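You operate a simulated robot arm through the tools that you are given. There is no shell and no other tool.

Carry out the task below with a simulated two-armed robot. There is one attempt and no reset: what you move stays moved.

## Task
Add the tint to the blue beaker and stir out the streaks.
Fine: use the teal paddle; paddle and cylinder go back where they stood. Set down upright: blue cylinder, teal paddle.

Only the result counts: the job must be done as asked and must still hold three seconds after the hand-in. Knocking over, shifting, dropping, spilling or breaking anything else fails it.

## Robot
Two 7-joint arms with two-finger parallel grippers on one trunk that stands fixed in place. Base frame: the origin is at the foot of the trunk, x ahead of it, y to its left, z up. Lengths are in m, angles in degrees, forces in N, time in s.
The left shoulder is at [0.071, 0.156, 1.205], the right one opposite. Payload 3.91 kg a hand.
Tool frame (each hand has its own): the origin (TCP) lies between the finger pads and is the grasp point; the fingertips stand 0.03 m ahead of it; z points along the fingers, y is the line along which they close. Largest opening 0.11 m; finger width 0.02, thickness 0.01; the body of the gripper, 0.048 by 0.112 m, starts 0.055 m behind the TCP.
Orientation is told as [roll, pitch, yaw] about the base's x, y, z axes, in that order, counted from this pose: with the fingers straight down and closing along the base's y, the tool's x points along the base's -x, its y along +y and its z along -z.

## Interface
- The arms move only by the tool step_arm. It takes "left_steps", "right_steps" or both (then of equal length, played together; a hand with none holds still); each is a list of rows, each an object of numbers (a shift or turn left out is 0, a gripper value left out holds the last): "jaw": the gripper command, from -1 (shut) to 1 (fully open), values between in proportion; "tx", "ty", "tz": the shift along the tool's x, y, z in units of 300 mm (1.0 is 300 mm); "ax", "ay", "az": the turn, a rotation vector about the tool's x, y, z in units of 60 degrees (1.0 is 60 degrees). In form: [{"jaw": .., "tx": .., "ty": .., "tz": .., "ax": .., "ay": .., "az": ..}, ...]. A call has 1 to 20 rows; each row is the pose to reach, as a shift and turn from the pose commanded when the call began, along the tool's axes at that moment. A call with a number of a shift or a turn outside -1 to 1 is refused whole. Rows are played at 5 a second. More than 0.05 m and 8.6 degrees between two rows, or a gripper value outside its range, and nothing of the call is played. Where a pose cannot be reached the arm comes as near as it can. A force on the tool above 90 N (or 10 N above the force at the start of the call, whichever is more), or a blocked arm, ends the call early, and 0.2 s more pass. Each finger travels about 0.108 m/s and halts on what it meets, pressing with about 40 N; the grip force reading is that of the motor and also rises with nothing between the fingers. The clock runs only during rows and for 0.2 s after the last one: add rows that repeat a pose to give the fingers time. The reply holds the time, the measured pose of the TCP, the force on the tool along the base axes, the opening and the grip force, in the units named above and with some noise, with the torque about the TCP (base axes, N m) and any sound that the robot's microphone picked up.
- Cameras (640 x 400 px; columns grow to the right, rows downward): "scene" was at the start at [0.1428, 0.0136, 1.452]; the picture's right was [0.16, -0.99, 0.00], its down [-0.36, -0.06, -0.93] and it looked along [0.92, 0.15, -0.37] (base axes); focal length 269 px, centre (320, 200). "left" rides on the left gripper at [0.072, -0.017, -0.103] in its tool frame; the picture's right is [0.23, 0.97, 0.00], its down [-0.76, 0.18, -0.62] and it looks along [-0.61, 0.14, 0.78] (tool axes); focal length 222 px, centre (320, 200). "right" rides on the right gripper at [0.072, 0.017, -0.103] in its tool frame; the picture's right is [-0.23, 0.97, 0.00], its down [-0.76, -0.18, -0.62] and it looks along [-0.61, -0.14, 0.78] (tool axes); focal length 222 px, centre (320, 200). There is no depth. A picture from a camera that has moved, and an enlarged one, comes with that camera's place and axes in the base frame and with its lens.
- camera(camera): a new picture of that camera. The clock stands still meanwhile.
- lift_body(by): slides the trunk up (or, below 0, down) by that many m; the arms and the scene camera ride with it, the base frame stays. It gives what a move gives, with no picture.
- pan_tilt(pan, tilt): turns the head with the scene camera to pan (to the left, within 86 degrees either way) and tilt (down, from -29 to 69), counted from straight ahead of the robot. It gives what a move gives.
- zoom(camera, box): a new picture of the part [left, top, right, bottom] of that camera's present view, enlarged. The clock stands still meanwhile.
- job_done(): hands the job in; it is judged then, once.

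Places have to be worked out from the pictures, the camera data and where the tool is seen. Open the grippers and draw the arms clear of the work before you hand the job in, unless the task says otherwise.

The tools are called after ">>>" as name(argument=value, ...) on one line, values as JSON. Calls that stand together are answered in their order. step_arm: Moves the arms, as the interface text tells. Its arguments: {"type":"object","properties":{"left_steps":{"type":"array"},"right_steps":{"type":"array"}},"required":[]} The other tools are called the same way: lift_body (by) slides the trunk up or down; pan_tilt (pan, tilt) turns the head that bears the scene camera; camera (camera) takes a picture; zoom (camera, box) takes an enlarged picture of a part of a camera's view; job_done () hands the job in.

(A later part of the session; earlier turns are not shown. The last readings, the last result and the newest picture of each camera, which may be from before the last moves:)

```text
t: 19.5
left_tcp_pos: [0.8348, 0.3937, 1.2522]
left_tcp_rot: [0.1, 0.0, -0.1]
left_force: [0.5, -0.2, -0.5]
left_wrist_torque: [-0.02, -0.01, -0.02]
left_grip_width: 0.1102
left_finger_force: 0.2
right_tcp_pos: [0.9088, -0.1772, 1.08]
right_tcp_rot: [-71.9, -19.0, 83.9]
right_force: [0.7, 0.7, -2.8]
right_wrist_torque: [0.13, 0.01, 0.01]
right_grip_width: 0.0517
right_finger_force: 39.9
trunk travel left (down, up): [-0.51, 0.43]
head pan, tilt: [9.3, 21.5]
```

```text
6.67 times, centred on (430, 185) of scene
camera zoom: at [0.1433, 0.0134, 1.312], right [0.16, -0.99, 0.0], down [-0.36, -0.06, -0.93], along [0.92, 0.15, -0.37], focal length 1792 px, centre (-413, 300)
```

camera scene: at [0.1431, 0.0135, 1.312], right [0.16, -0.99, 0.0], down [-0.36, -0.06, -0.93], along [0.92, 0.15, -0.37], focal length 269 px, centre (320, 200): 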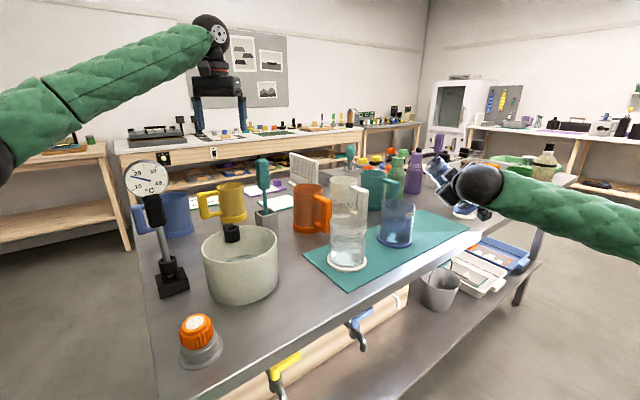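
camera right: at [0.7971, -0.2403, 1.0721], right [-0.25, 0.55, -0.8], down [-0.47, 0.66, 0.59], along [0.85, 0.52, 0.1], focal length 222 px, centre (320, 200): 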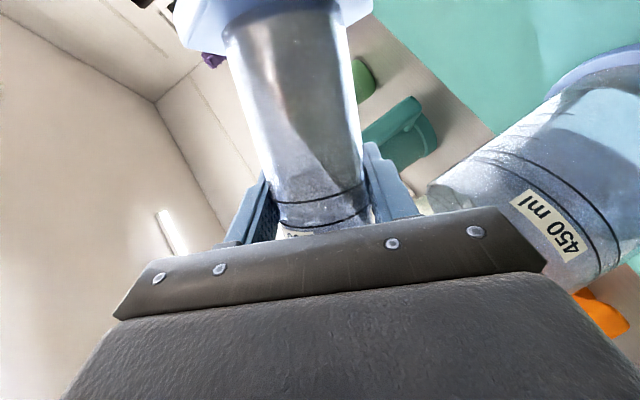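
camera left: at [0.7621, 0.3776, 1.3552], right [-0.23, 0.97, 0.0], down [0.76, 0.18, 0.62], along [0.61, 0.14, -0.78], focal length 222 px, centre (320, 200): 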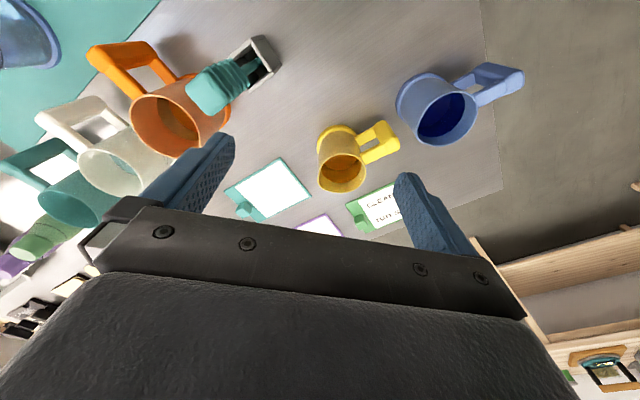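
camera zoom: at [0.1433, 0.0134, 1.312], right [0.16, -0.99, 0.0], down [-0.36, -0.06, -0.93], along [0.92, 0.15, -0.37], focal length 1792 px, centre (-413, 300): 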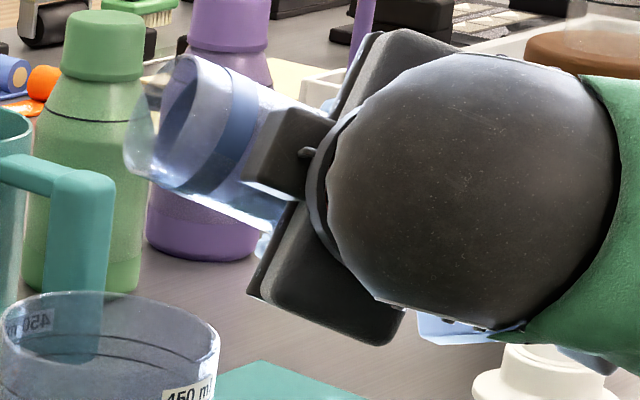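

The mouth is exactly where predicted, with the lip about 1 cm short of the beaker's centre on the near side. I'll begin pouring with a slow roll to about 92°.

>>> step_arm(right_steps=[{"az": -0.03}, {"az": -0.06}, {"az": -0.09}, {"az": -0.12}, {"az": -0.15}, {"az": -0.17}, {"az": -0.19}, {"az": -0.21}, {"az": -0.23}, {"az": -0.25}, {"az": -0.27}, {"az": -0.29}, {"az": -0.31}])

>>> zoom(camera="scene", box=[340, 150, 500, 280])

>>> camera(camera="right")

```text
t: 22.3
left_tcp_pos: [0.835, 0.3942, 1.2528]
left_tcp_rot: [0.0, 0.1, 0.1]
left_force: [-0.4, -0.4, 0.5]
left_wrist_torque: [-0.04, -0.02, 0.0]
left_grip_width: 0.1098
left_finger_force: 0.1
right_tcp_pos: [0.9074, -0.1767, 1.0796]
right_tcp_rot: [-72.9, -1.2, 89.6]
right_force: [-0.3, -0.4, -3.2]
right_wrist_torque: [0.1, 0.03, -0.01]
right_grip_width: 0.0515
right_finger_force: 40.3
trunk travel left (down, up): [-0.51, 0.43]
head pan, tilt: [9.3, 21.5]
```

```text
3.08 times, centred on (420, 215) of scene
camera zoom: at [0.1429, 0.0138, 1.312], right [0.16, -0.99, 0.0], down [-0.36, -0.06, -0.93], along [0.92, 0.15, -0.37], focal length 827 px, centre (12, 154)
```

zoom: 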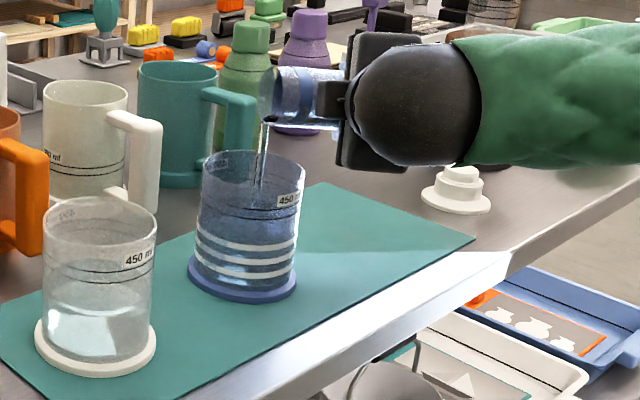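

```text
taken
camera right: at [0.8026, -0.2499, 1.0932], right [-0.28, 0.25, -0.93], down [-0.54, 0.76, 0.37], along [0.79, 0.6, -0.08], focal length 222 px, centre (320, 200)
```

right: 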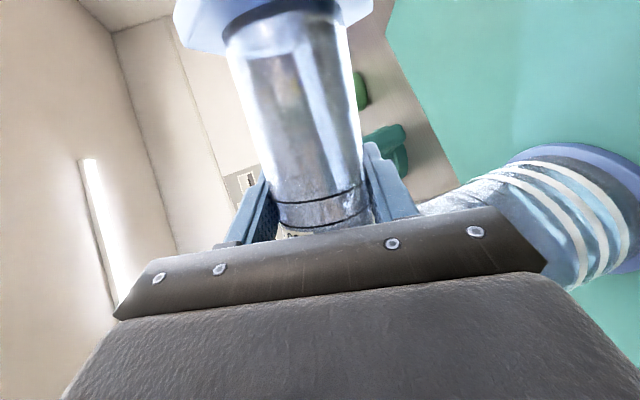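

The stream falls into the middle of the beaker and white streaks have appeared there. I'll keep rolling slowly.

>>> step_arm(right_steps=[{"az": -0.015}, {"az": -0.03}, {"az": -0.045}, {"az": -0.06}, {"az": -0.075}, {"az": -0.09}, {"az": -0.105, "tx": -0.005}, {"az": -0.125, "tx": -0.01}, {"az": -0.145, "tx": -0.012}, {"az": -0.165, "tx": -0.015}, {"az": -0.185, "tx": -0.018}, {"az": -0.205, "tx": -0.02}, {"az": -0.225, "tx": -0.022}, {"az": -0.245, "tx": -0.025}, {"az": -0.27, "tx": -0.027}])

>>> zoom(camera="scene", box=[340, 150, 500, 280])

>>> camera(camera="right")

```text
t: 25.5
left_tcp_pos: [0.835, 0.3941, 1.2527]
left_tcp_rot: [0.0, -0.1, 0.1]
left_force: [-0.1, -0.1, 0.1]
left_wrist_torque: [0.0, 0.0, -0.02]
left_grip_width: 0.11
left_finger_force: 0.1
right_tcp_pos: [0.9085, -0.1691, 1.0805]
right_tcp_rot: [-72.5, 14.2, 94.5]
right_force: [-1.1, -1.1, -1.7]
right_wrist_torque: [0.06, 0.03, 0.04]
right_grip_width: 0.0516
right_finger_force: 40.0
trunk travel left (down, up): [-0.51, 0.43]
head pan, tilt: [9.3, 21.5]
```

```text
3.08 times, centred on (420, 215) of scene
camera zoom: at [0.1428, 0.014, 1.312], right [0.16, -0.99, 0.0], down [-0.36, -0.06, -0.93], along [0.92, 0.15, -0.37], focal length 827 px, centre (12, 154)
```

zoom: 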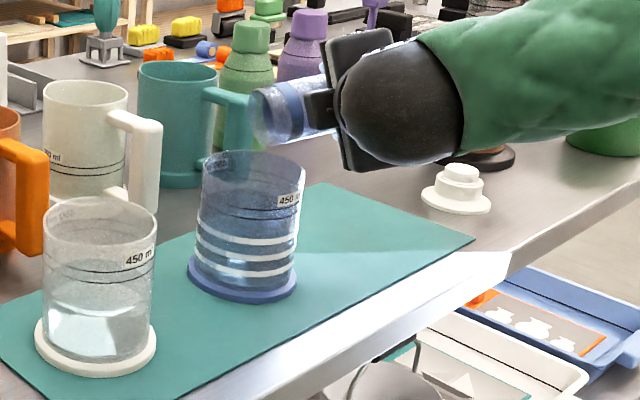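

```text
taken
camera right: at [0.8094, -0.2432, 1.1142], right [-0.29, -0.03, -0.96], down [-0.6, 0.78, 0.16], along [0.74, 0.62, -0.25], focal length 222 px, centre (320, 200)
```

right: 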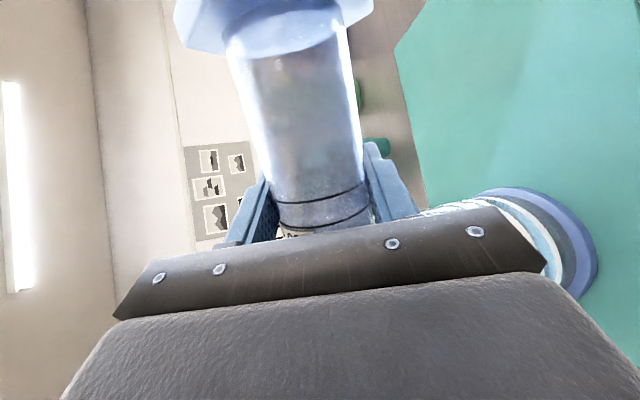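

The stream has stopped at about 98° true tilt. I'll roll further to drain the rest, hold briefly, and look again.

>>> step_arm(right_steps=[{"az": -0.05, "tx": -0.008, "ty": -0.002}, {"az": -0.1, "tx": -0.016, "ty": -0.004}, {"az": -0.15, "tx": -0.024, "ty": -0.006}, {"az": -0.2, "tx": -0.032, "ty": -0.008}, {"az": -0.25, "tx": -0.0386, "ty": -0.01}, {"az": -0.283, "tx": -0.0386, "ty": -0.01}, {"az": -0.283, "tx": -0.0386, "ty": -0.01}, {"az": -0.283, "tx": -0.0386, "ty": -0.01}, {"az": -0.283, "tx": -0.0386, "ty": -0.01}, {"az": -0.283, "tx": -0.0386, "ty": -0.01}, {"az": -0.283, "tx": -0.0386, "ty": -0.01}, {"az": -0.283, "tx": -0.0386, "ty": -0.01}])

>>> zoom(camera="scene", box=[360, 160, 470, 260])

>>> camera(camera="right")

```text
t: 28.1
left_tcp_pos: [0.834, 0.3941, 1.2519]
left_tcp_rot: [0.0, 0.0, 0.1]
left_force: [0.4, 0.0, -0.1]
left_wrist_torque: [0.01, 0.0, 0.01]
left_grip_width: 0.1101
left_finger_force: 0.0
right_tcp_pos: [0.9044, -0.1459, 1.0698]
right_tcp_rot: [-71.7, 27.5, 99.0]
right_force: [0.2, -0.5, -1.7]
right_wrist_torque: [0.09, 0.04, -0.01]
right_grip_width: 0.0518
right_finger_force: 39.9
right hand out of reach, approached as far as the arm can: row 5, 6, 7, 8, 9, 10, 11, 12
trunk travel left (down, up): [-0.51, 0.43]
head pan, tilt: [9.3, 21.5]
```

```text
4.00 times, centred on (415, 210) of scene
camera zoom: at [0.143, 0.0137, 1.312], right [0.16, -0.99, 0.0], down [-0.36, -0.06, -0.93], along [0.92, 0.15, -0.37], focal length 1075 px, centre (-60, 160)
```

zoom: 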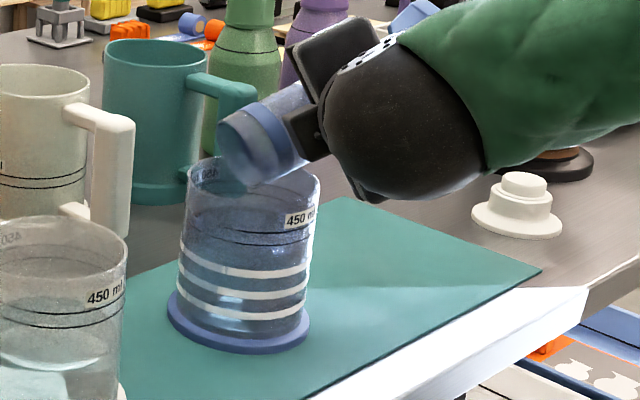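

```text
taken
camera right: at [0.811, -0.2186, 1.1183], right [-0.27, -0.27, -0.93], down [-0.66, 0.75, -0.03], along [0.7, 0.6, -0.38], focal length 222 px, centre (320, 200)
```

right: 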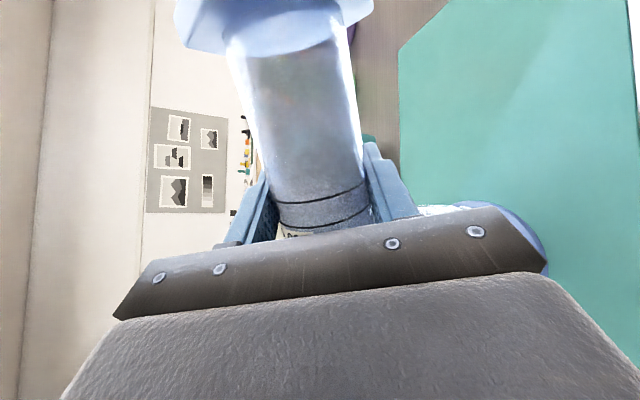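

The roll reached the arm's limit, and the lip is just over the beaker mouth with no contact force. I'll check that the cylinder is empty.

>>> zoom(camera="scene", box=[400, 175, 450, 225])

>>> zoom(camera="right", box=[200, 0, 420, 240])

```text
8.00 times, centred on (425, 200) of scene
camera zoom: at [0.143, 0.0137, 1.312], right [0.16, -0.99, 0.0], down [-0.36, -0.06, -0.93], along [0.92, 0.15, -0.37], focal length 2151 px, centre (-520, 200)
```

zoom: 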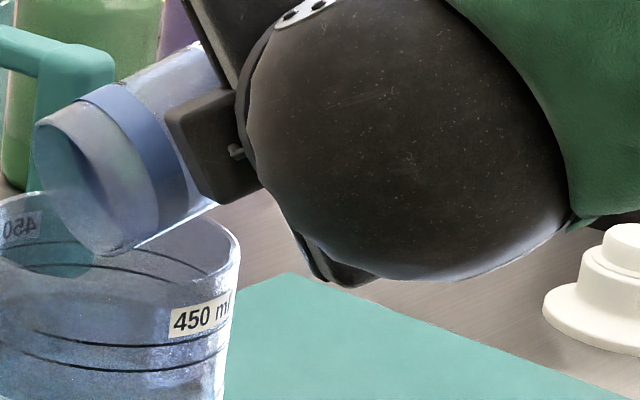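

```text
1.67 times, centred on (310, 120) of right
camera zoom: at [0.811, -0.2186, 1.1183], right [-0.27, -0.27, -0.93], down [-0.66, 0.75, -0.03], along [0.7, 0.6, -0.38], focal length 370 px, centre (337, 333)
```

zoom: 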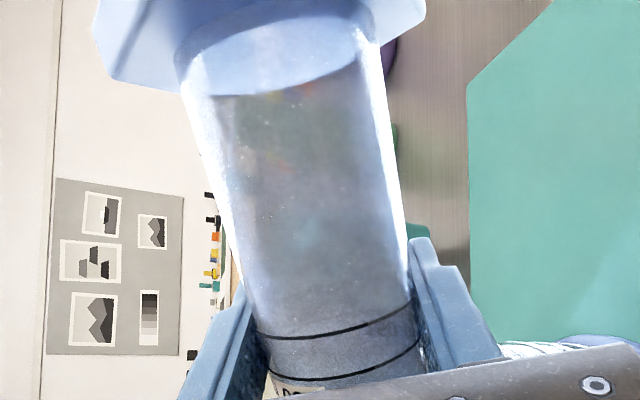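

The cylinder is empty. I'll raise 3 cm first, then unroll 45° in place so any last drop still falls in the beaker.

>>> step_arm(right_steps=[{"tx": 0.016, "ty": -0.028, "tz": -0.0097}, {"tx": 0.047, "ty": -0.0832, "tz": -0.0292}, {"tx": 0.047, "ty": -0.0832, "tz": -0.0292, "az": 0.08}, {"tx": 0.047, "ty": -0.0832, "tz": -0.0292, "az": 0.18}, {"tx": 0.047, "ty": -0.0832, "tz": -0.0292, "az": 0.28}, {"tx": 0.047, "ty": -0.0832, "tz": -0.0292, "az": 0.38}, {"tx": 0.047, "ty": -0.0832, "tz": -0.0292, "az": 0.48}, {"tx": 0.047, "ty": -0.0832, "tz": -0.0292, "az": 0.58}, {"tx": 0.047, "ty": -0.0832, "tz": -0.0292, "az": 0.68}, {"tx": 0.047, "ty": -0.0832, "tz": -0.0292, "az": 0.75}, {"tx": 0.047, "ty": -0.0832, "tz": -0.0292, "az": 0.75}])

>>> zoom(camera="scene", box=[340, 150, 500, 280])

>>> camera(camera="right")

```text
t: 30.5
left_tcp_pos: [0.8339, 0.3941, 1.2531]
left_tcp_rot: [0.0, 0.0, -0.1]
left_force: [0.4, -0.4, -0.6]
left_wrist_torque: [0.01, -0.01, 0.03]
left_grip_width: 0.11
left_finger_force: 0.1
right_tcp_pos: [0.9035, -0.1445, 1.0993]
right_tcp_rot: [-73.2, -15.5, 85.7]
right_force: [0.1, -1.0, -2.0]
right_wrist_torque: [0.08, 0.01, 0.0]
right_grip_width: 0.0516
right_finger_force: 39.8
right hand out of reach, approached as far as the arm can: row 2
trunk travel left (down, up): [-0.51, 0.43]
head pan, tilt: [9.3, 21.5]
```

```text
3.08 times, centred on (420, 215) of scene
camera zoom: at [0.1428, 0.0139, 1.312], right [0.16, -0.99, 0.0], down [-0.36, -0.06, -0.93], along [0.92, 0.15, -0.37], focal length 827 px, centre (12, 154)
```

zoom: 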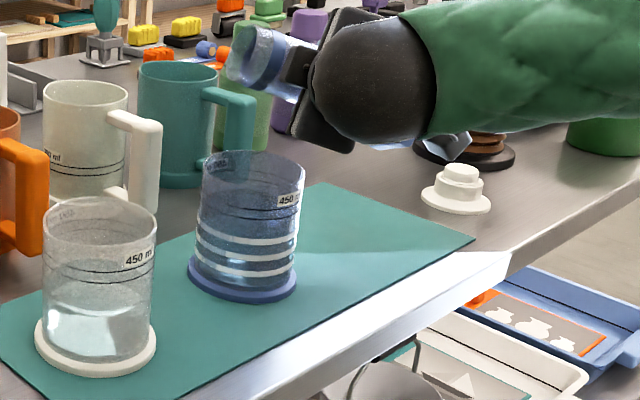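

```text
taken
camera right: at [0.7948, -0.2113, 1.094], right [-0.24, 0.49, -0.84], down [-0.5, 0.68, 0.54], along [0.83, 0.55, 0.08], focal length 222 px, centre (320, 200)
```

right: 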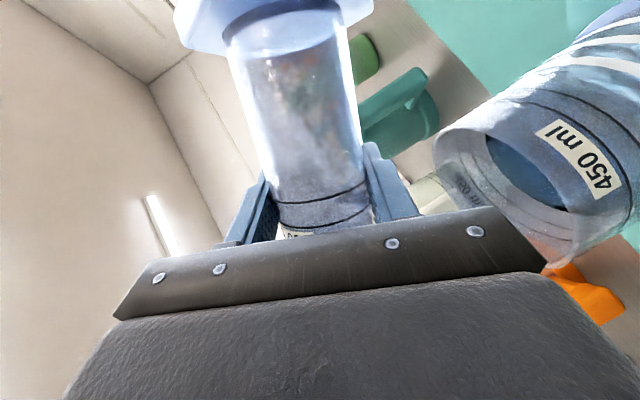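

The pour is complete and the beaker level is up with streaks visible. I'll move sideways away from the beaker to y≈-0.23, then unroll the cylinder towards upright.

>>> step_arm(right_steps=[{"tx": 0.05, "ty": -0.0144}, {"tx": 0.13, "ty": -0.0375}, {"tx": 0.21, "ty": -0.0605}, {"tx": 0.272, "ty": -0.0784}, {"tx": 0.272, "ty": -0.0784, "az": 0.08}, {"tx": 0.272, "ty": -0.0784, "az": 0.18}, {"tx": 0.272, "ty": -0.0784, "az": 0.28}, {"tx": 0.272, "ty": -0.0784, "az": 0.38}, {"tx": 0.272, "ty": -0.0784, "az": 0.48}, {"tx": 0.272, "ty": -0.0784, "az": 0.58}, {"tx": 0.272, "ty": -0.0784, "az": 0.68}, {"tx": 0.272, "ty": -0.0784, "az": 0.78}, {"tx": 0.272, "ty": -0.0784, "az": 0.88}, {"tx": 0.272, "ty": -0.0784, "az": 0.95}, {"tx": 0.272, "ty": -0.0784, "az": 0.95}])

```text
t: 33.7
left_tcp_pos: [0.8341, 0.3948, 1.2526]
left_tcp_rot: [0.0, 0.0, -0.1]
left_force: [0.3, -0.3, -0.3]
left_wrist_torque: [0.02, 0.01, -0.01]
left_grip_width: 0.11
left_finger_force: 0.2
right_tcp_pos: [0.9043, -0.2296, 1.0995]
right_tcp_rot: [-44.8, -67.0, 47.6]
right_force: [-0.1, -0.4, -1.6]
right_wrist_torque: [0.02, 0.01, -0.02]
right_grip_width: 0.0514
right_finger_force: 40.1
trunk travel left (down, up): [-0.51, 0.43]
head pan, tilt: [9.3, 21.5]
```

>>> step_arm(right_steps=[{"az": 0.1}, {"az": 0.2}, {"az": 0.28}, {"az": 0.28}])

>>> zoom(camera="scene", box=[350, 150, 510, 280])

```text
t: 34.7
left_tcp_pos: [0.8344, 0.394, 1.253]
left_tcp_rot: [-0.1, 0.0, 0.0]
left_force: [0.0, 0.5, -0.1]
left_wrist_torque: [-0.02, 0.01, 0.02]
left_grip_width: 0.11
left_finger_force: 0.0
right_tcp_pos: [0.9044, -0.2301, 1.0982]
right_tcp_rot: [0.2, -74.0, 0.0]
right_force: [0.0, 0.0, -1.7]
right_wrist_torque: [-0.01, 0.02, 0.01]
right_grip_width: 0.0519
right_finger_force: 40.1
trunk travel left (down, up): [-0.51, 0.43]
head pan, tilt: [9.3, 21.5]
```

```text
3.08 times, centred on (430, 215) of scene
camera zoom: at [0.1428, 0.0136, 1.312], right [0.16, -0.99, 0.0], down [-0.36, -0.06, -0.93], along [0.92, 0.15, -0.37], focal length 827 px, centre (-18, 154)
```

zoom: 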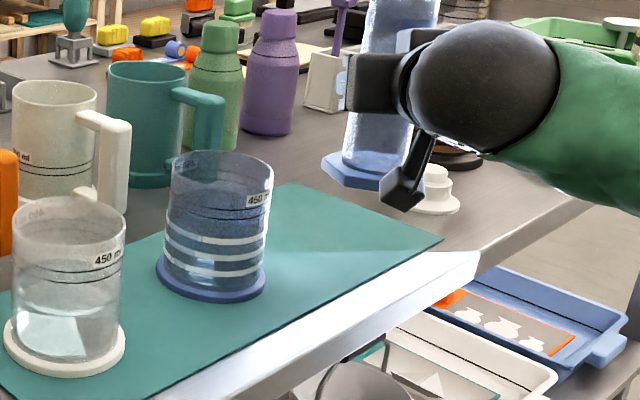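

The cylinder is upright again and empty. I'll carry it forward over its original spot and down to about 3.5 cm above the set-down height, correcting the 1° pitch.

>>> step_arm(right_steps=[{"tx": -0.02, "tz": 0.07, "ay": 0.005}, {"tx": -0.05, "tz": 0.17, "ay": 0.01}, {"tx": -0.08, "tz": 0.28, "ty": 0.002, "ay": 0.0167}, {"tx": -0.1064, "tz": 0.3706, "ty": 0.004, "ay": 0.0167}, {"tx": 0.0, "tz": 0.4, "ty": 0.004, "ay": 0.0167}, {"tx": 0.118, "tz": 0.435, "ty": 0.004, "ay": 0.0167}, {"tx": 0.118, "tz": 0.435, "ty": 0.004, "ay": 0.0167}])

>>> camera(camera="right")

```text
t: 36.3
left_tcp_pos: [0.8344, 0.3936, 1.2532]
left_tcp_rot: [0.1, 0.1, 0.1]
left_force: [0.2, -0.5, 0.2]
left_wrist_torque: [-0.01, -0.03, -0.03]
left_grip_width: 0.11
left_finger_force: 0.0
right_tcp_pos: [1.0214, -0.2271, 1.0287]
right_tcp_rot: [0.2, -72.9, 0.2]
right_force: [0.4, -0.3, -1.6]
right_wrist_torque: [-0.01, 0.01, 0.0]
right_grip_width: 0.0516
right_finger_force: 40.3
trunk travel left (down, up): [-0.51, 0.43]
head pan, tilt: [9.3, 21.5]
```

```text
taken
camera right: at [0.9007, -0.2118, 0.9909], right [0.06, 0.97, 0.22], down [-0.37, -0.18, 0.91], along [0.93, -0.14, 0.35], focal length 222 px, centre (320, 200)
```

right: 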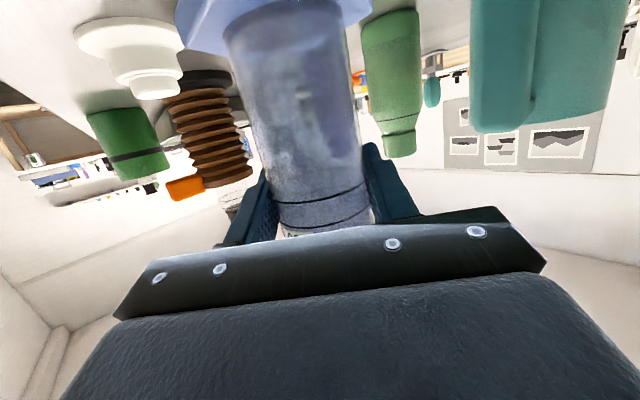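

Aligned within 2 mm of the original grasp pose. Lowering the last 3.6 cm gently, watching the force.

>>> step_arm(right_steps=[{"tx": 0.04, "tz": 0.01, "ty": -0.003}, {"tx": 0.075, "tz": 0.02, "ty": -0.005}, {"tx": 0.1, "tz": 0.0276, "ty": -0.005}, {"tx": 0.11, "tz": 0.0306, "ty": -0.005}, {"tx": 0.114, "tz": 0.0316, "ty": -0.005}, {"tx": 0.114, "tz": 0.0316, "ty": -0.005}])

>>> zoom(camera="scene", box=[380, 170, 480, 260])

```text
t: 37.7
left_tcp_pos: [0.8356, 0.3945, 1.2539]
left_tcp_rot: [0.0, 0.0, 0.0]
left_force: [-0.5, 0.5, 0.0]
left_wrist_torque: [0.02, 0.0, -0.03]
left_grip_width: 0.11
left_finger_force: 0.0
right_tcp_pos: [1.0199, -0.2288, 0.9938]
right_tcp_rot: [0.3, -72.9, 0.2]
right_force: [0.2, 0.5, -0.8]
right_wrist_torque: [-0.01, 0.0, -0.02]
right_grip_width: 0.0518
right_finger_force: 40.3
trunk travel left (down, up): [-0.51, 0.43]
head pan, tilt: [9.3, 21.5]
```

```text
4.44 times, centred on (430, 215) of scene
camera zoom: at [0.143, 0.0136, 1.312], right [0.16, -0.99, 0.0], down [-0.36, -0.06, -0.93], along [0.92, 0.15, -0.37], focal length 1195 px, centre (-169, 133)
```

zoom: 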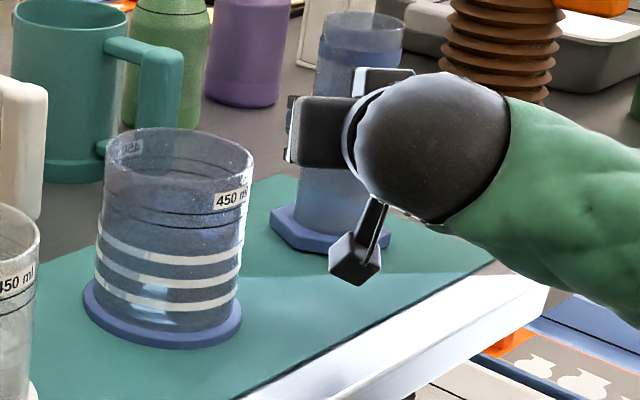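

Nearly down, with the force just starting to unload. I'll lower another 2 mm in small increments until contact.

>>> step_arm(right_steps=[{"tx": 0.003, "tz": 0.001}, {"tx": 0.006, "tz": 0.002}, {"tx": 0.006, "tz": 0.002}])

```text
t: 38.5
left_tcp_pos: [0.8359, 0.3943, 1.253]
left_tcp_rot: [-0.1, 0.0, 0.0]
left_force: [0.0, 0.9, 0.2]
left_wrist_torque: [-0.01, 0.0, 0.0]
left_grip_width: 0.1102
left_finger_force: 0.1
right_tcp_pos: [1.0193, -0.2286, 0.9915]
right_tcp_rot: [0.1, -72.9, 0.3]
right_force: [2.0, -0.3, 3.7]
right_wrist_torque: [-0.23, -0.34, 0.05]
right_grip_width: 0.0519
right_finger_force: 39.9
trunk travel left (down, up): [-0.51, 0.43]
head pan, tilt: [9.3, 21.5]
```

Contact is firm (+3.7 N). I'll release by opening to about 9 cm and waiting.

>>> step_arm(right_steps=[{"jaw": 0.0}, {"jaw": 0.2}, {"jaw": 0.5}, {"jaw": 0.65}, {"jaw": 0.65}])

>>> camera(camera="right")

>>> zoom(camera="scene", box=[380, 170, 480, 260])

```text
t: 39.7
left_tcp_pos: [0.8351, 0.3934, 1.2525]
left_tcp_rot: [0.0, 0.0, 0.1]
left_force: [0.4, -0.5, 0.5]
left_wrist_torque: [0.01, 0.01, 0.01]
left_grip_width: 0.1101
left_finger_force: 0.1
right_tcp_pos: [1.0198, -0.2305, 0.9908]
right_tcp_rot: [0.2, -72.8, 0.2]
right_force: [0.1, 1.1, -0.6]
right_wrist_torque: [-0.03, -0.03, -0.03]
right_grip_width: 0.0906
right_finger_force: 0.0
trunk travel left (down, up): [-0.51, 0.43]
head pan, tilt: [9.3, 21.5]
```

```text
taken
camera right: at [0.8991, -0.2139, 0.9533], right [0.06, 0.97, 0.22], down [-0.37, -0.18, 0.91], along [0.93, -0.14, 0.35], focal length 222 px, centre (320, 200)
```

right: 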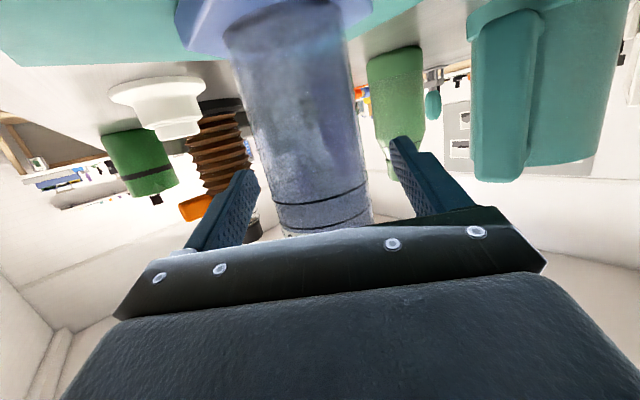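

```text
4.44 times, centred on (430, 215) of scene
camera zoom: at [0.1429, 0.0136, 1.312], right [0.16, -0.99, 0.0], down [-0.36, -0.06, -0.93], along [0.92, 0.15, -0.37], focal length 1195 px, centre (-169, 133)
```

zoom: 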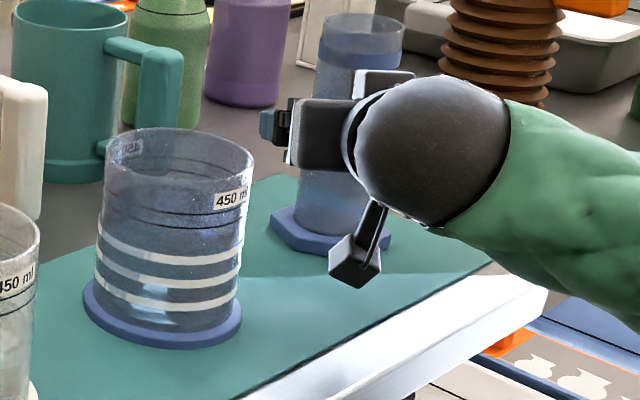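

The cylinder stands free at its place. I'll withdraw the right hand straight back 17 cm.

>>> step_arm(right_steps=[{"tx": 0.02, "tz": -0.0655}, {"tx": 0.05, "tz": -0.164}, {"tx": 0.085, "tz": -0.278}, {"tx": 0.12, "tz": -0.393}, {"tx": 0.165, "tz": -0.54}, {"tx": 0.165, "tz": -0.54}])

>>> camera(camera="right")

```text
t: 41.1
left_tcp_pos: [0.8333, 0.3949, 1.2522]
left_tcp_rot: [0.0, 0.1, 0.2]
left_force: [0.6, -0.3, 0.0]
left_wrist_torque: [-0.04, 0.0, 0.0]
left_grip_width: 0.11
left_finger_force: 0.0
right_tcp_pos: [0.849, -0.2299, 0.9921]
right_tcp_rot: [0.1, -72.8, 0.1]
right_force: [0.3, 0.6, -0.3]
right_wrist_torque: [0.0, 0.01, 0.01]
right_grip_width: 0.0907
right_finger_force: 0.1
trunk travel left (down, up): [-0.51, 0.43]
head pan, tilt: [9.3, 21.5]
```

```text
taken
camera right: at [0.7277, -0.2147, 0.9544], right [0.06, 0.97, 0.22], down [-0.37, -0.18, 0.91], along [0.93, -0.14, 0.35], focal length 222 px, centre (320, 200)
```

right: 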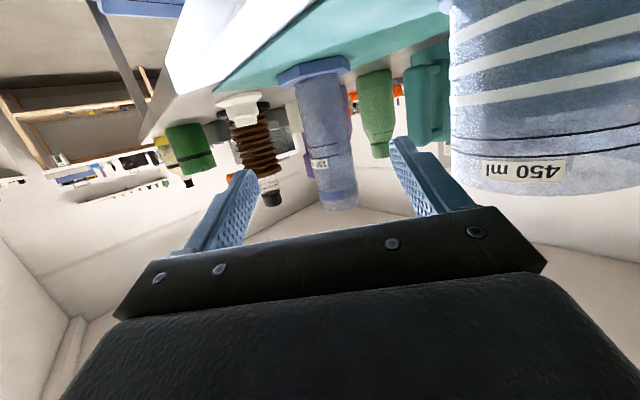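

The cylinder is where it started. I'll raise the right hand and park it back and to the right, out of the left arm's way.

>>> step_arm(right_steps=[{"tx": -0.12, "tz": -0.0365}, {"tx": -0.24, "tz": -0.073}, {"tx": -0.36, "tz": -0.11}, {"tx": -0.478, "tz": -0.146}, {"tx": -0.446, "tz": -0.252, "ty": -0.08}, {"tx": -0.413, "tz": -0.358, "ty": -0.16}, {"tx": -0.381, "tz": -0.464, "ty": -0.24}, {"tx": -0.35, "tz": -0.57, "ty": -0.32}, {"tx": -0.316, "tz": -0.676, "ty": -0.4}, {"tx": -0.316, "tz": -0.676, "ty": -0.4}])

>>> camera(camera="scene")

>>> zoom(camera="scene", box=[350, 170, 470, 270])

>>> zoom(camera="scene", box=[230, 140, 310, 250])

>>> zoom(camera="left", box=[130, 20, 310, 160])

```text
t: 43.3
left_tcp_pos: [0.8366, 0.3939, 1.2515]
left_tcp_rot: [0.0, 0.1, 0.2]
left_force: [-0.5, 0.1, 0.2]
left_wrist_torque: [0.01, -0.01, 0.02]
left_grip_width: 0.11
left_finger_force: 0.1
right_tcp_pos: [0.6865, -0.3502, 1.1418]
right_tcp_rot: [0.2, -72.8, 0.2]
right_force: [-0.1, -0.3, -0.5]
right_wrist_torque: [0.0, 0.01, -0.04]
right_grip_width: 0.0909
right_finger_force: 0.1
trunk travel left (down, up): [-0.51, 0.43]
head pan, tilt: [9.3, 21.5]
```

```text
taken
camera scene: at [0.1437, 0.014, 1.3119], right [0.16, -0.99, 0.0], down [-0.36, -0.06, -0.93], along [0.92, 0.15, -0.37], focal length 269 px, centre (320, 200)
```

scene: 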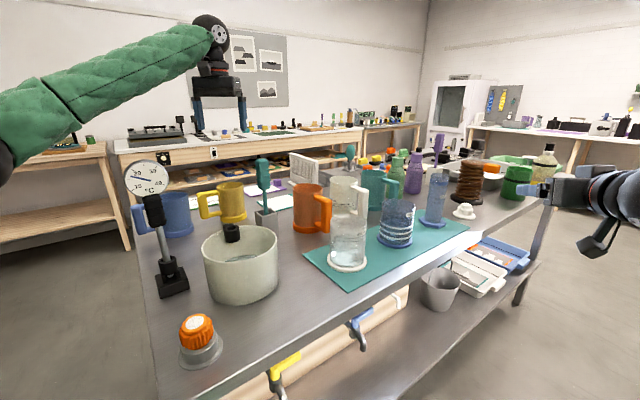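

```text
4.00 times, centred on (410, 220) of scene
camera zoom: at [0.1437, 0.014, 1.3119], right [0.16, -0.99, 0.0], down [-0.36, -0.06, -0.93], along [0.92, 0.15, -0.37], focal length 1075 px, centre (-40, 120)
```

zoom: 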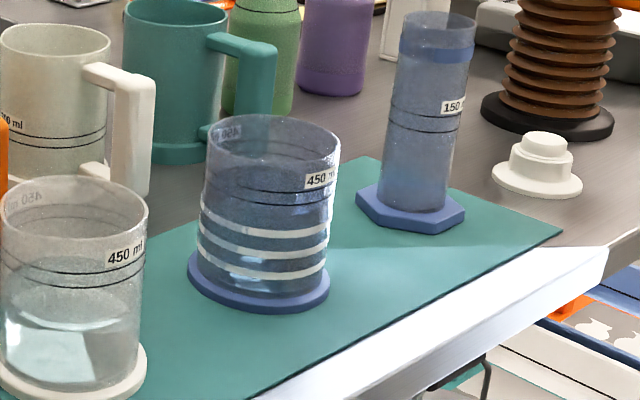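

```text
3.64 times, centred on (270, 195) of scene
camera zoom: at [0.1437, 0.014, 1.3119], right [0.16, -0.99, 0.0], down [-0.36, -0.06, -0.93], along [0.92, 0.15, -0.37], focal length 978 px, centre (502, 218)
```

zoom: 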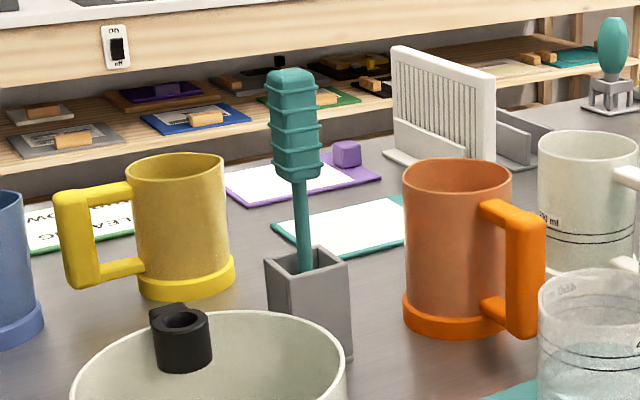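

```text
2.86 times, centred on (220, 90) of left
camera zoom: at [0.7627, 0.3782, 1.3546], right [-0.23, 0.97, 0.0], down [0.76, 0.18, 0.62], along [0.61, 0.14, -0.78], focal length 635 px, centre (606, 514)
```

zoom: 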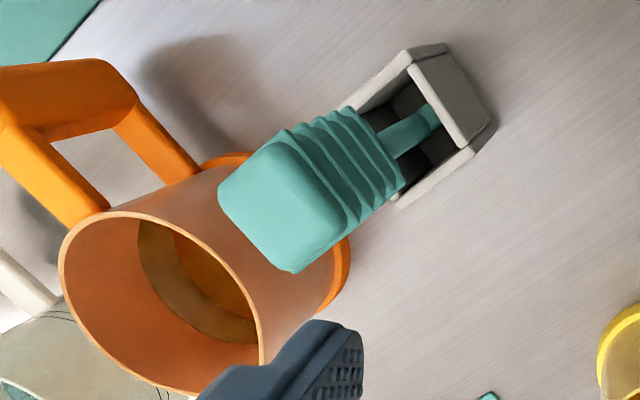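

Pour done, cylinder back. From two views the paddle handle's top is at about (0.832,0.291,1.142), with square faces rotated about 43°. I'll raise the trunk back and bring the left hand above the handle, yawed 43°.

>>> lift_body(by=0.14)

>>> step_arm(left_steps=[{"jaw": 1, "ty": -0.05, "tz": 0.04, "az": -0.1}, {"ty": -0.1, "tz": 0.08, "az": -0.2}, {"ty": -0.15, "tz": 0.12, "az": -0.3}, {"ty": -0.2, "tz": 0.16, "az": -0.4}, {"ty": -0.25, "tz": 0.2, "az": -0.5}, {"ty": -0.3, "tz": 0.25, "az": -0.6}, {"tx": 0.01, "ty": -0.342, "tz": 0.3, "az": -0.717}, {"tx": 0.01, "ty": -0.342, "tz": 0.3, "az": -0.717}])

>>> camera(camera="left")

>>> camera(camera="scene")

```text
t: 44.9
left_tcp_pos: [0.8343, 0.3943, 1.392]
left_tcp_rot: [0.1, 0.0, 0.1]
left_force: [0.2, -0.5, 0.1]
left_wrist_torque: [0.02, 0.03, -0.01]
left_grip_width: 0.1101
left_finger_force: 0.1
right_tcp_pos: [0.6872, -0.3508, 1.2829]
right_tcp_rot: [0.2, -72.9, 0.1]
right_force: [0.0, 0.2, 0.5]
right_wrist_torque: [0.0, -0.06, -0.03]
right_grip_width: 0.0905
right_finger_force: 0.1
trunk travel left (down, up): [-0.65, 0.29]
head pan, tilt: [9.3, 21.5]
```

```text
t: 46.7
left_tcp_pos: [0.832, 0.2916, 1.3023]
left_tcp_rot: [0.0, 0.0, 43.1]
left_force: [0.1, 0.3, -0.7]
left_wrist_torque: [-0.04, -0.02, -0.01]
left_grip_width: 0.1098
left_finger_force: 0.2
right_tcp_pos: [0.6867, -0.35, 1.2822]
right_tcp_rot: [0.2, -72.9, 0.1]
right_force: [-0.9, 0.7, 0.1]
right_wrist_torque: [0.03, -0.01, -0.01]
right_grip_width: 0.0909
right_finger_force: 0.1
trunk travel left (down, up): [-0.65, 0.29]
head pan, tilt: [9.3, 21.5]
```

```text
taken
camera left: at [0.7899, 0.2299, 1.4054], right [-0.83, 0.56, 0.0], down [0.43, 0.65, 0.62], along [0.35, 0.52, -0.78], focal length 222 px, centre (320, 200)
```

left: 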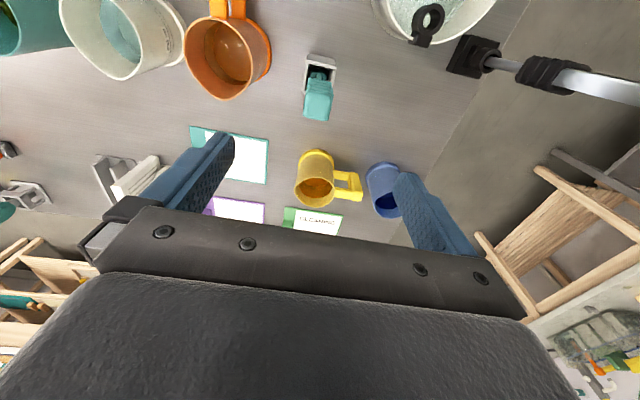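

```text
taken
camera scene: at [0.1424, 0.0136, 1.4521], right [0.16, -0.99, 0.0], down [-0.36, -0.06, -0.93], along [0.92, 0.15, -0.37], focal length 269 px, centre (320, 200)
```

scene: 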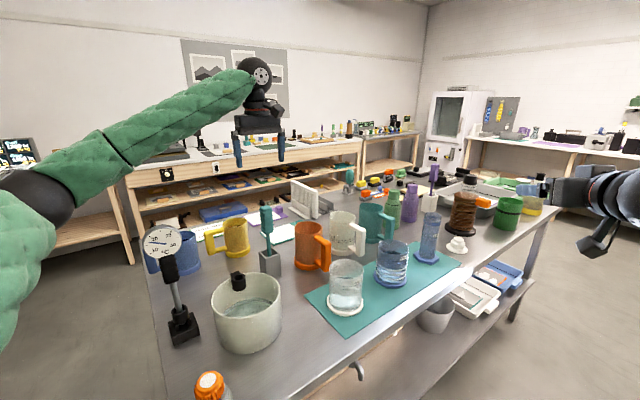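

The forearm would pass close over the dial thermometer (top z≈1.19) if I just lowered the hand. I'll raise the trunk 0.25 m so the elbow stays high, and tilt the head down to watch.

>>> lift_body(by=0.25)

>>> pan_tilt(pan=9.3, tilt=38)

>>> camera(camera="scene")

```text
t: 49.3
left_tcp_pos: [0.8317, 0.2905, 1.5525]
left_tcp_rot: [0.0, 0.0, 43.2]
left_force: [-0.4, 0.5, -0.2]
left_wrist_torque: [-0.02, 0.0, 0.0]
left_grip_width: 0.11
left_finger_force: 0.0
right_tcp_pos: [0.6874, -0.3515, 1.5317]
right_tcp_rot: [0.2, -72.9, 0.1]
right_force: [-0.8, -0.4, 0.4]
right_wrist_torque: [0.0, 0.01, 0.02]
right_grip_width: 0.0908
right_finger_force: 0.1
trunk travel left (down, up): [-0.9, 0.04]
head pan, tilt: [9.3, 21.5]
```

```text
t: 50.1
left_tcp_pos: [0.8319, 0.2914, 1.5522]
left_tcp_rot: [-0.1, 0.0, 43.1]
left_force: [0.1, -0.7, -0.7]
left_wrist_torque: [0.02, 0.0, 0.03]
left_grip_width: 0.11
left_finger_force: 0.0
right_tcp_pos: [0.6871, -0.35, 1.5324]
right_tcp_rot: [0.2, -72.9, 0.1]
right_force: [-0.3, 0.4, 0.2]
right_wrist_torque: [0.0, -0.01, 0.01]
right_grip_width: 0.0908
right_finger_force: 0.0
trunk travel left (down, up): [-0.9, 0.04]
head pan, tilt: [9.3, 38.0]
```

```text
taken
camera scene: at [0.1365, 0.0124, 1.6761], right [0.16, -0.99, 0.0], down [-0.61, -0.1, -0.79], along [0.78, 0.13, -0.62], focal length 269 px, centre (320, 200)
```

scene: 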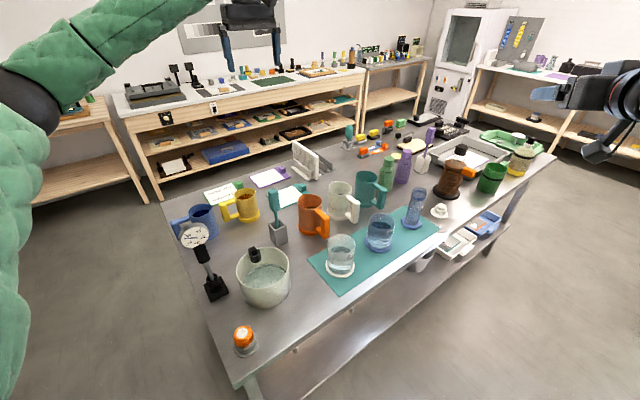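

Now lower the left hand straight down to z≈1.28 above the handle and check alignment and forearm clearance.

>>> step_arm(left_steps=[{"tz": 0.12}, {"tz": 0.26}, {"tz": 0.4}, {"tz": 0.54}, {"tz": 0.68}, {"tz": 0.8}, {"tz": 0.9}, {"tz": 0.9}])

>>> camera(camera="scene")

>>> camera(camera="left")

>>> zoom(camera="scene", box=[210, 130, 350, 270])

```text
t: 51.9
left_tcp_pos: [0.8346, 0.2932, 1.2824]
left_tcp_rot: [0.0, 0.1, 43.1]
left_force: [0.4, -0.5, 0.3]
left_wrist_torque: [0.0, 0.02, 0.01]
left_grip_width: 0.11
left_finger_force: 0.1
right_tcp_pos: [0.6872, -0.3507, 1.5316]
right_tcp_rot: [0.1, -72.9, 0.2]
right_force: [-0.6, 0.2, 0.4]
right_wrist_torque: [-0.03, -0.03, -0.01]
right_grip_width: 0.0909
right_finger_force: 0.0
trunk travel left (down, up): [-0.9, 0.04]
head pan, tilt: [9.3, 38.0]
```

```text
taken
camera scene: at [0.1361, 0.0123, 1.6761], right [0.16, -0.99, 0.0], down [-0.61, -0.1, -0.79], along [0.78, 0.13, -0.62], focal length 269 px, centre (320, 200)
```

scene: 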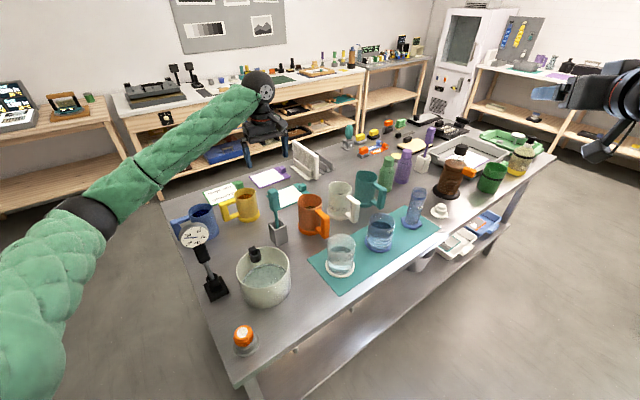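

```text
taken
camera left: at [0.7926, 0.2309, 1.3861], right [-0.83, 0.56, 0.0], down [0.43, 0.65, 0.62], along [0.35, 0.52, -0.78], focal length 222 px, centre (320, 200)
```

left: 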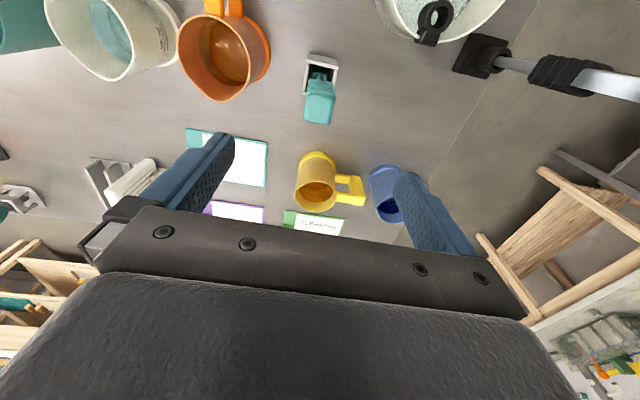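

```text
2.86 times, centred on (280, 200) of scene
camera zoom: at [0.1361, 0.0123, 1.6761], right [0.16, -0.99, 0.0], down [-0.61, -0.1, -0.79], along [0.78, 0.13, -0.62], focal length 768 px, centre (434, 200)
```

zoom: 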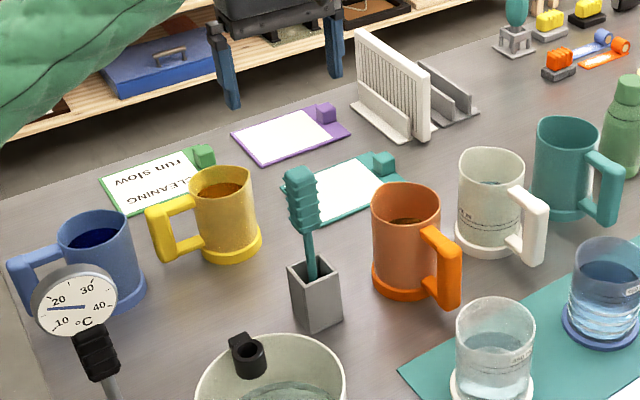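

>>> zoom(camera="left", box=[280, 40, 360, 140])

>>> zoom(camera="scene", box=[255, 180, 305, 250])

```text
4.00 times, centred on (320, 90) of left
camera zoom: at [0.7926, 0.2309, 1.3861], right [-0.83, 0.56, 0.0], down [0.43, 0.65, 0.62], along [0.35, 0.52, -0.78], focal length 888 px, centre (320, 640)
```

zoom: 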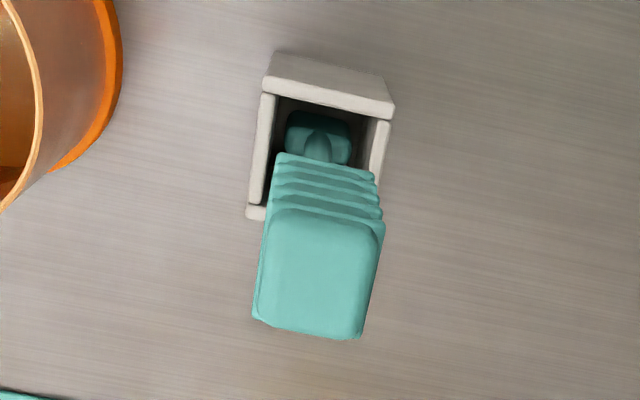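

```text
5.71 times, centred on (280, 215) of scene
camera zoom: at [0.1361, 0.0123, 1.6761], right [0.16, -0.99, 0.0], down [-0.61, -0.1, -0.79], along [0.78, 0.13, -0.62], focal length 1536 px, centre (549, 114)
```

zoom: 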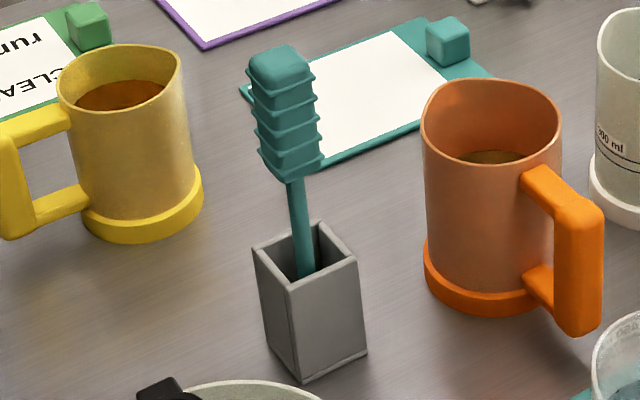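

The handle centre refines to (0.834,0.290). I'll nudge and lower to just above the handle, then check the forearm's clearance over the thermometer.

>>> step_arm(left_steps=[{"tx": 0.0094, "ty": -0.007, "tz": 0.1}, {"tx": 0.0094, "ty": -0.007, "tz": 0.2}, {"tx": 0.0094, "ty": -0.007, "tz": 0.3}, {"tx": 0.0094, "ty": -0.007, "tz": 0.333}, {"tx": 0.0094, "ty": -0.007, "tz": 0.333}])

>>> camera(camera="scene")

>>> zoom(camera="left", box=[160, 20, 480, 220])

>>> zoom(camera="scene", box=[80, 90, 320, 290])

```text
t: 53.1
left_tcp_pos: [0.8331, 0.2907, 1.1833]
left_tcp_rot: [-0.1, 0.0, 43.1]
left_force: [-0.5, 0.0, -0.1]
left_wrist_torque: [-0.01, -0.01, -0.01]
left_grip_width: 0.1101
left_finger_force: 0.1
right_tcp_pos: [0.6877, -0.3508, 1.5319]
right_tcp_rot: [0.3, -72.9, 0.2]
right_force: [-0.8, 0.3, 0.5]
right_wrist_torque: [0.01, 0.02, 0.02]
right_grip_width: 0.0907
right_finger_force: 0.1
trunk travel left (down, up): [-0.9, 0.04]
head pan, tilt: [9.3, 38.0]
```

```text
taken
camera scene: at [0.1361, 0.0123, 1.6761], right [0.16, -0.99, 0.0], down [-0.61, -0.1, -0.79], along [0.78, 0.13, -0.62], focal length 269 px, centre (320, 200)
```

scene: 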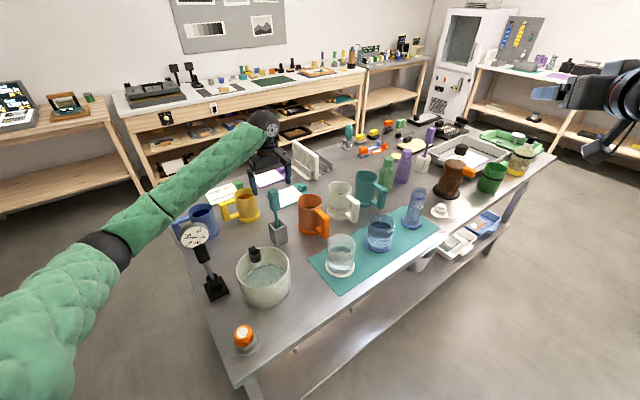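

```text
2.00 times, centred on (320, 120) of left
camera zoom: at [0.791, 0.2285, 1.2856], right [-0.83, 0.56, 0.0], down [0.43, 0.65, 0.62], along [0.35, 0.52, -0.78], focal length 444 px, centre (320, 360)
```

zoom: 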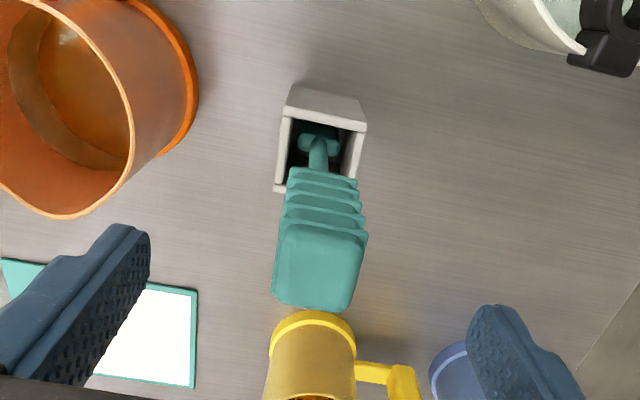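

```text
2.00 times, centred on (200, 190) of scene
camera zoom: at [0.1361, 0.0123, 1.6761], right [0.16, -0.99, 0.0], down [-0.61, -0.1, -0.79], along [0.78, 0.13, -0.62], focal length 538 px, centre (560, 220)
```

zoom: 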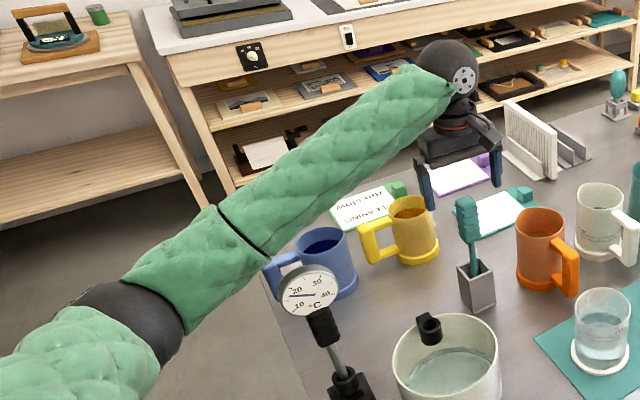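

The hand is centred over the handle. For extra forearm clearance above the thermometer I'll use the rest of the trunk's travel, then lower onto the handle part way and look.

>>> lift_body(by=0.038)

>>> step_arm(left_steps=[{"tz": 0.08}, {"tz": 0.16}, {"tz": 0.22}, {"tz": 0.265}, {"tz": 0.265}])

>>> zoom(camera="scene", box=[80, 90, 320, 290])

>>> zoom(camera="left", box=[160, 20, 480, 220])

```text
t: 53.9
left_tcp_pos: [0.8337, 0.2896, 1.2196]
left_tcp_rot: [0.0, 0.0, 43.1]
left_force: [-0.3, 0.8, -1.0]
left_wrist_torque: [0.0, 0.02, -0.01]
left_grip_width: 0.11
left_finger_force: 0.1
right_tcp_pos: [0.6883, -0.3508, 1.5698]
right_tcp_rot: [0.2, -72.7, 0.1]
right_force: [-0.3, -0.5, 0.6]
right_wrist_torque: [0.01, -0.07, 0.02]
right_grip_width: 0.0908
right_finger_force: 0.1
trunk travel left (down, up): [-0.938, 0.002]
head pan, tilt: [9.3, 38.0]
```

```text
t: 55.1
left_tcp_pos: [0.8331, 0.2886, 1.1457]
left_tcp_rot: [-0.1, -0.2, 43.1]
left_force: [0.1, -0.4, 0.1]
left_wrist_torque: [-0.01, 0.01, 0.0]
left_grip_width: 0.1099
left_finger_force: 0.1
right_tcp_pos: [0.6838, -0.3517, 1.5716]
right_tcp_rot: [0.7, -73.0, -0.2]
right_force: [-0.3, 1.0, 0.0]
right_wrist_torque: [0.03, -0.03, -0.02]
right_grip_width: 0.091
right_finger_force: 0.0
trunk travel left (down, up): [-0.938, 0.002]
head pan, tilt: [9.3, 38.0]
```

```text
2.00 times, centred on (200, 190) of scene
camera zoom: at [0.1329, 0.0102, 1.7151], right [0.16, -0.99, 0.0], down [-0.61, -0.1, -0.79], along [0.78, 0.13, -0.61], focal length 538 px, centre (560, 220)
```

zoom: 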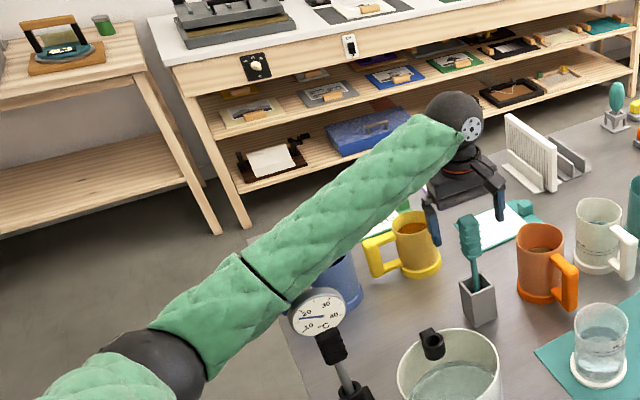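

```text
2.00 times, centred on (320, 120) of left
camera zoom: at [0.7904, 0.2276, 1.2488], right [-0.83, 0.56, 0.0], down [0.43, 0.65, 0.63], along [0.35, 0.52, -0.78], focal length 444 px, centre (320, 360)
```

zoom: 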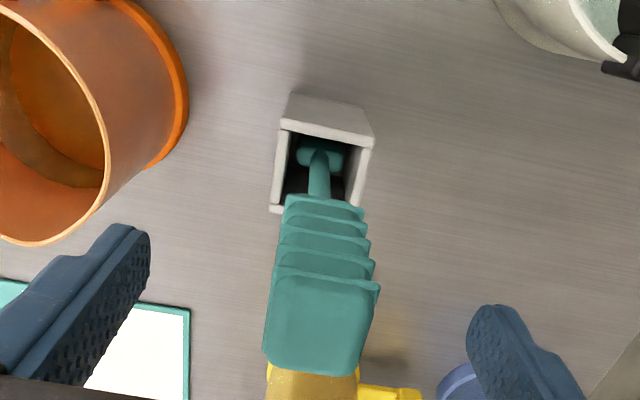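

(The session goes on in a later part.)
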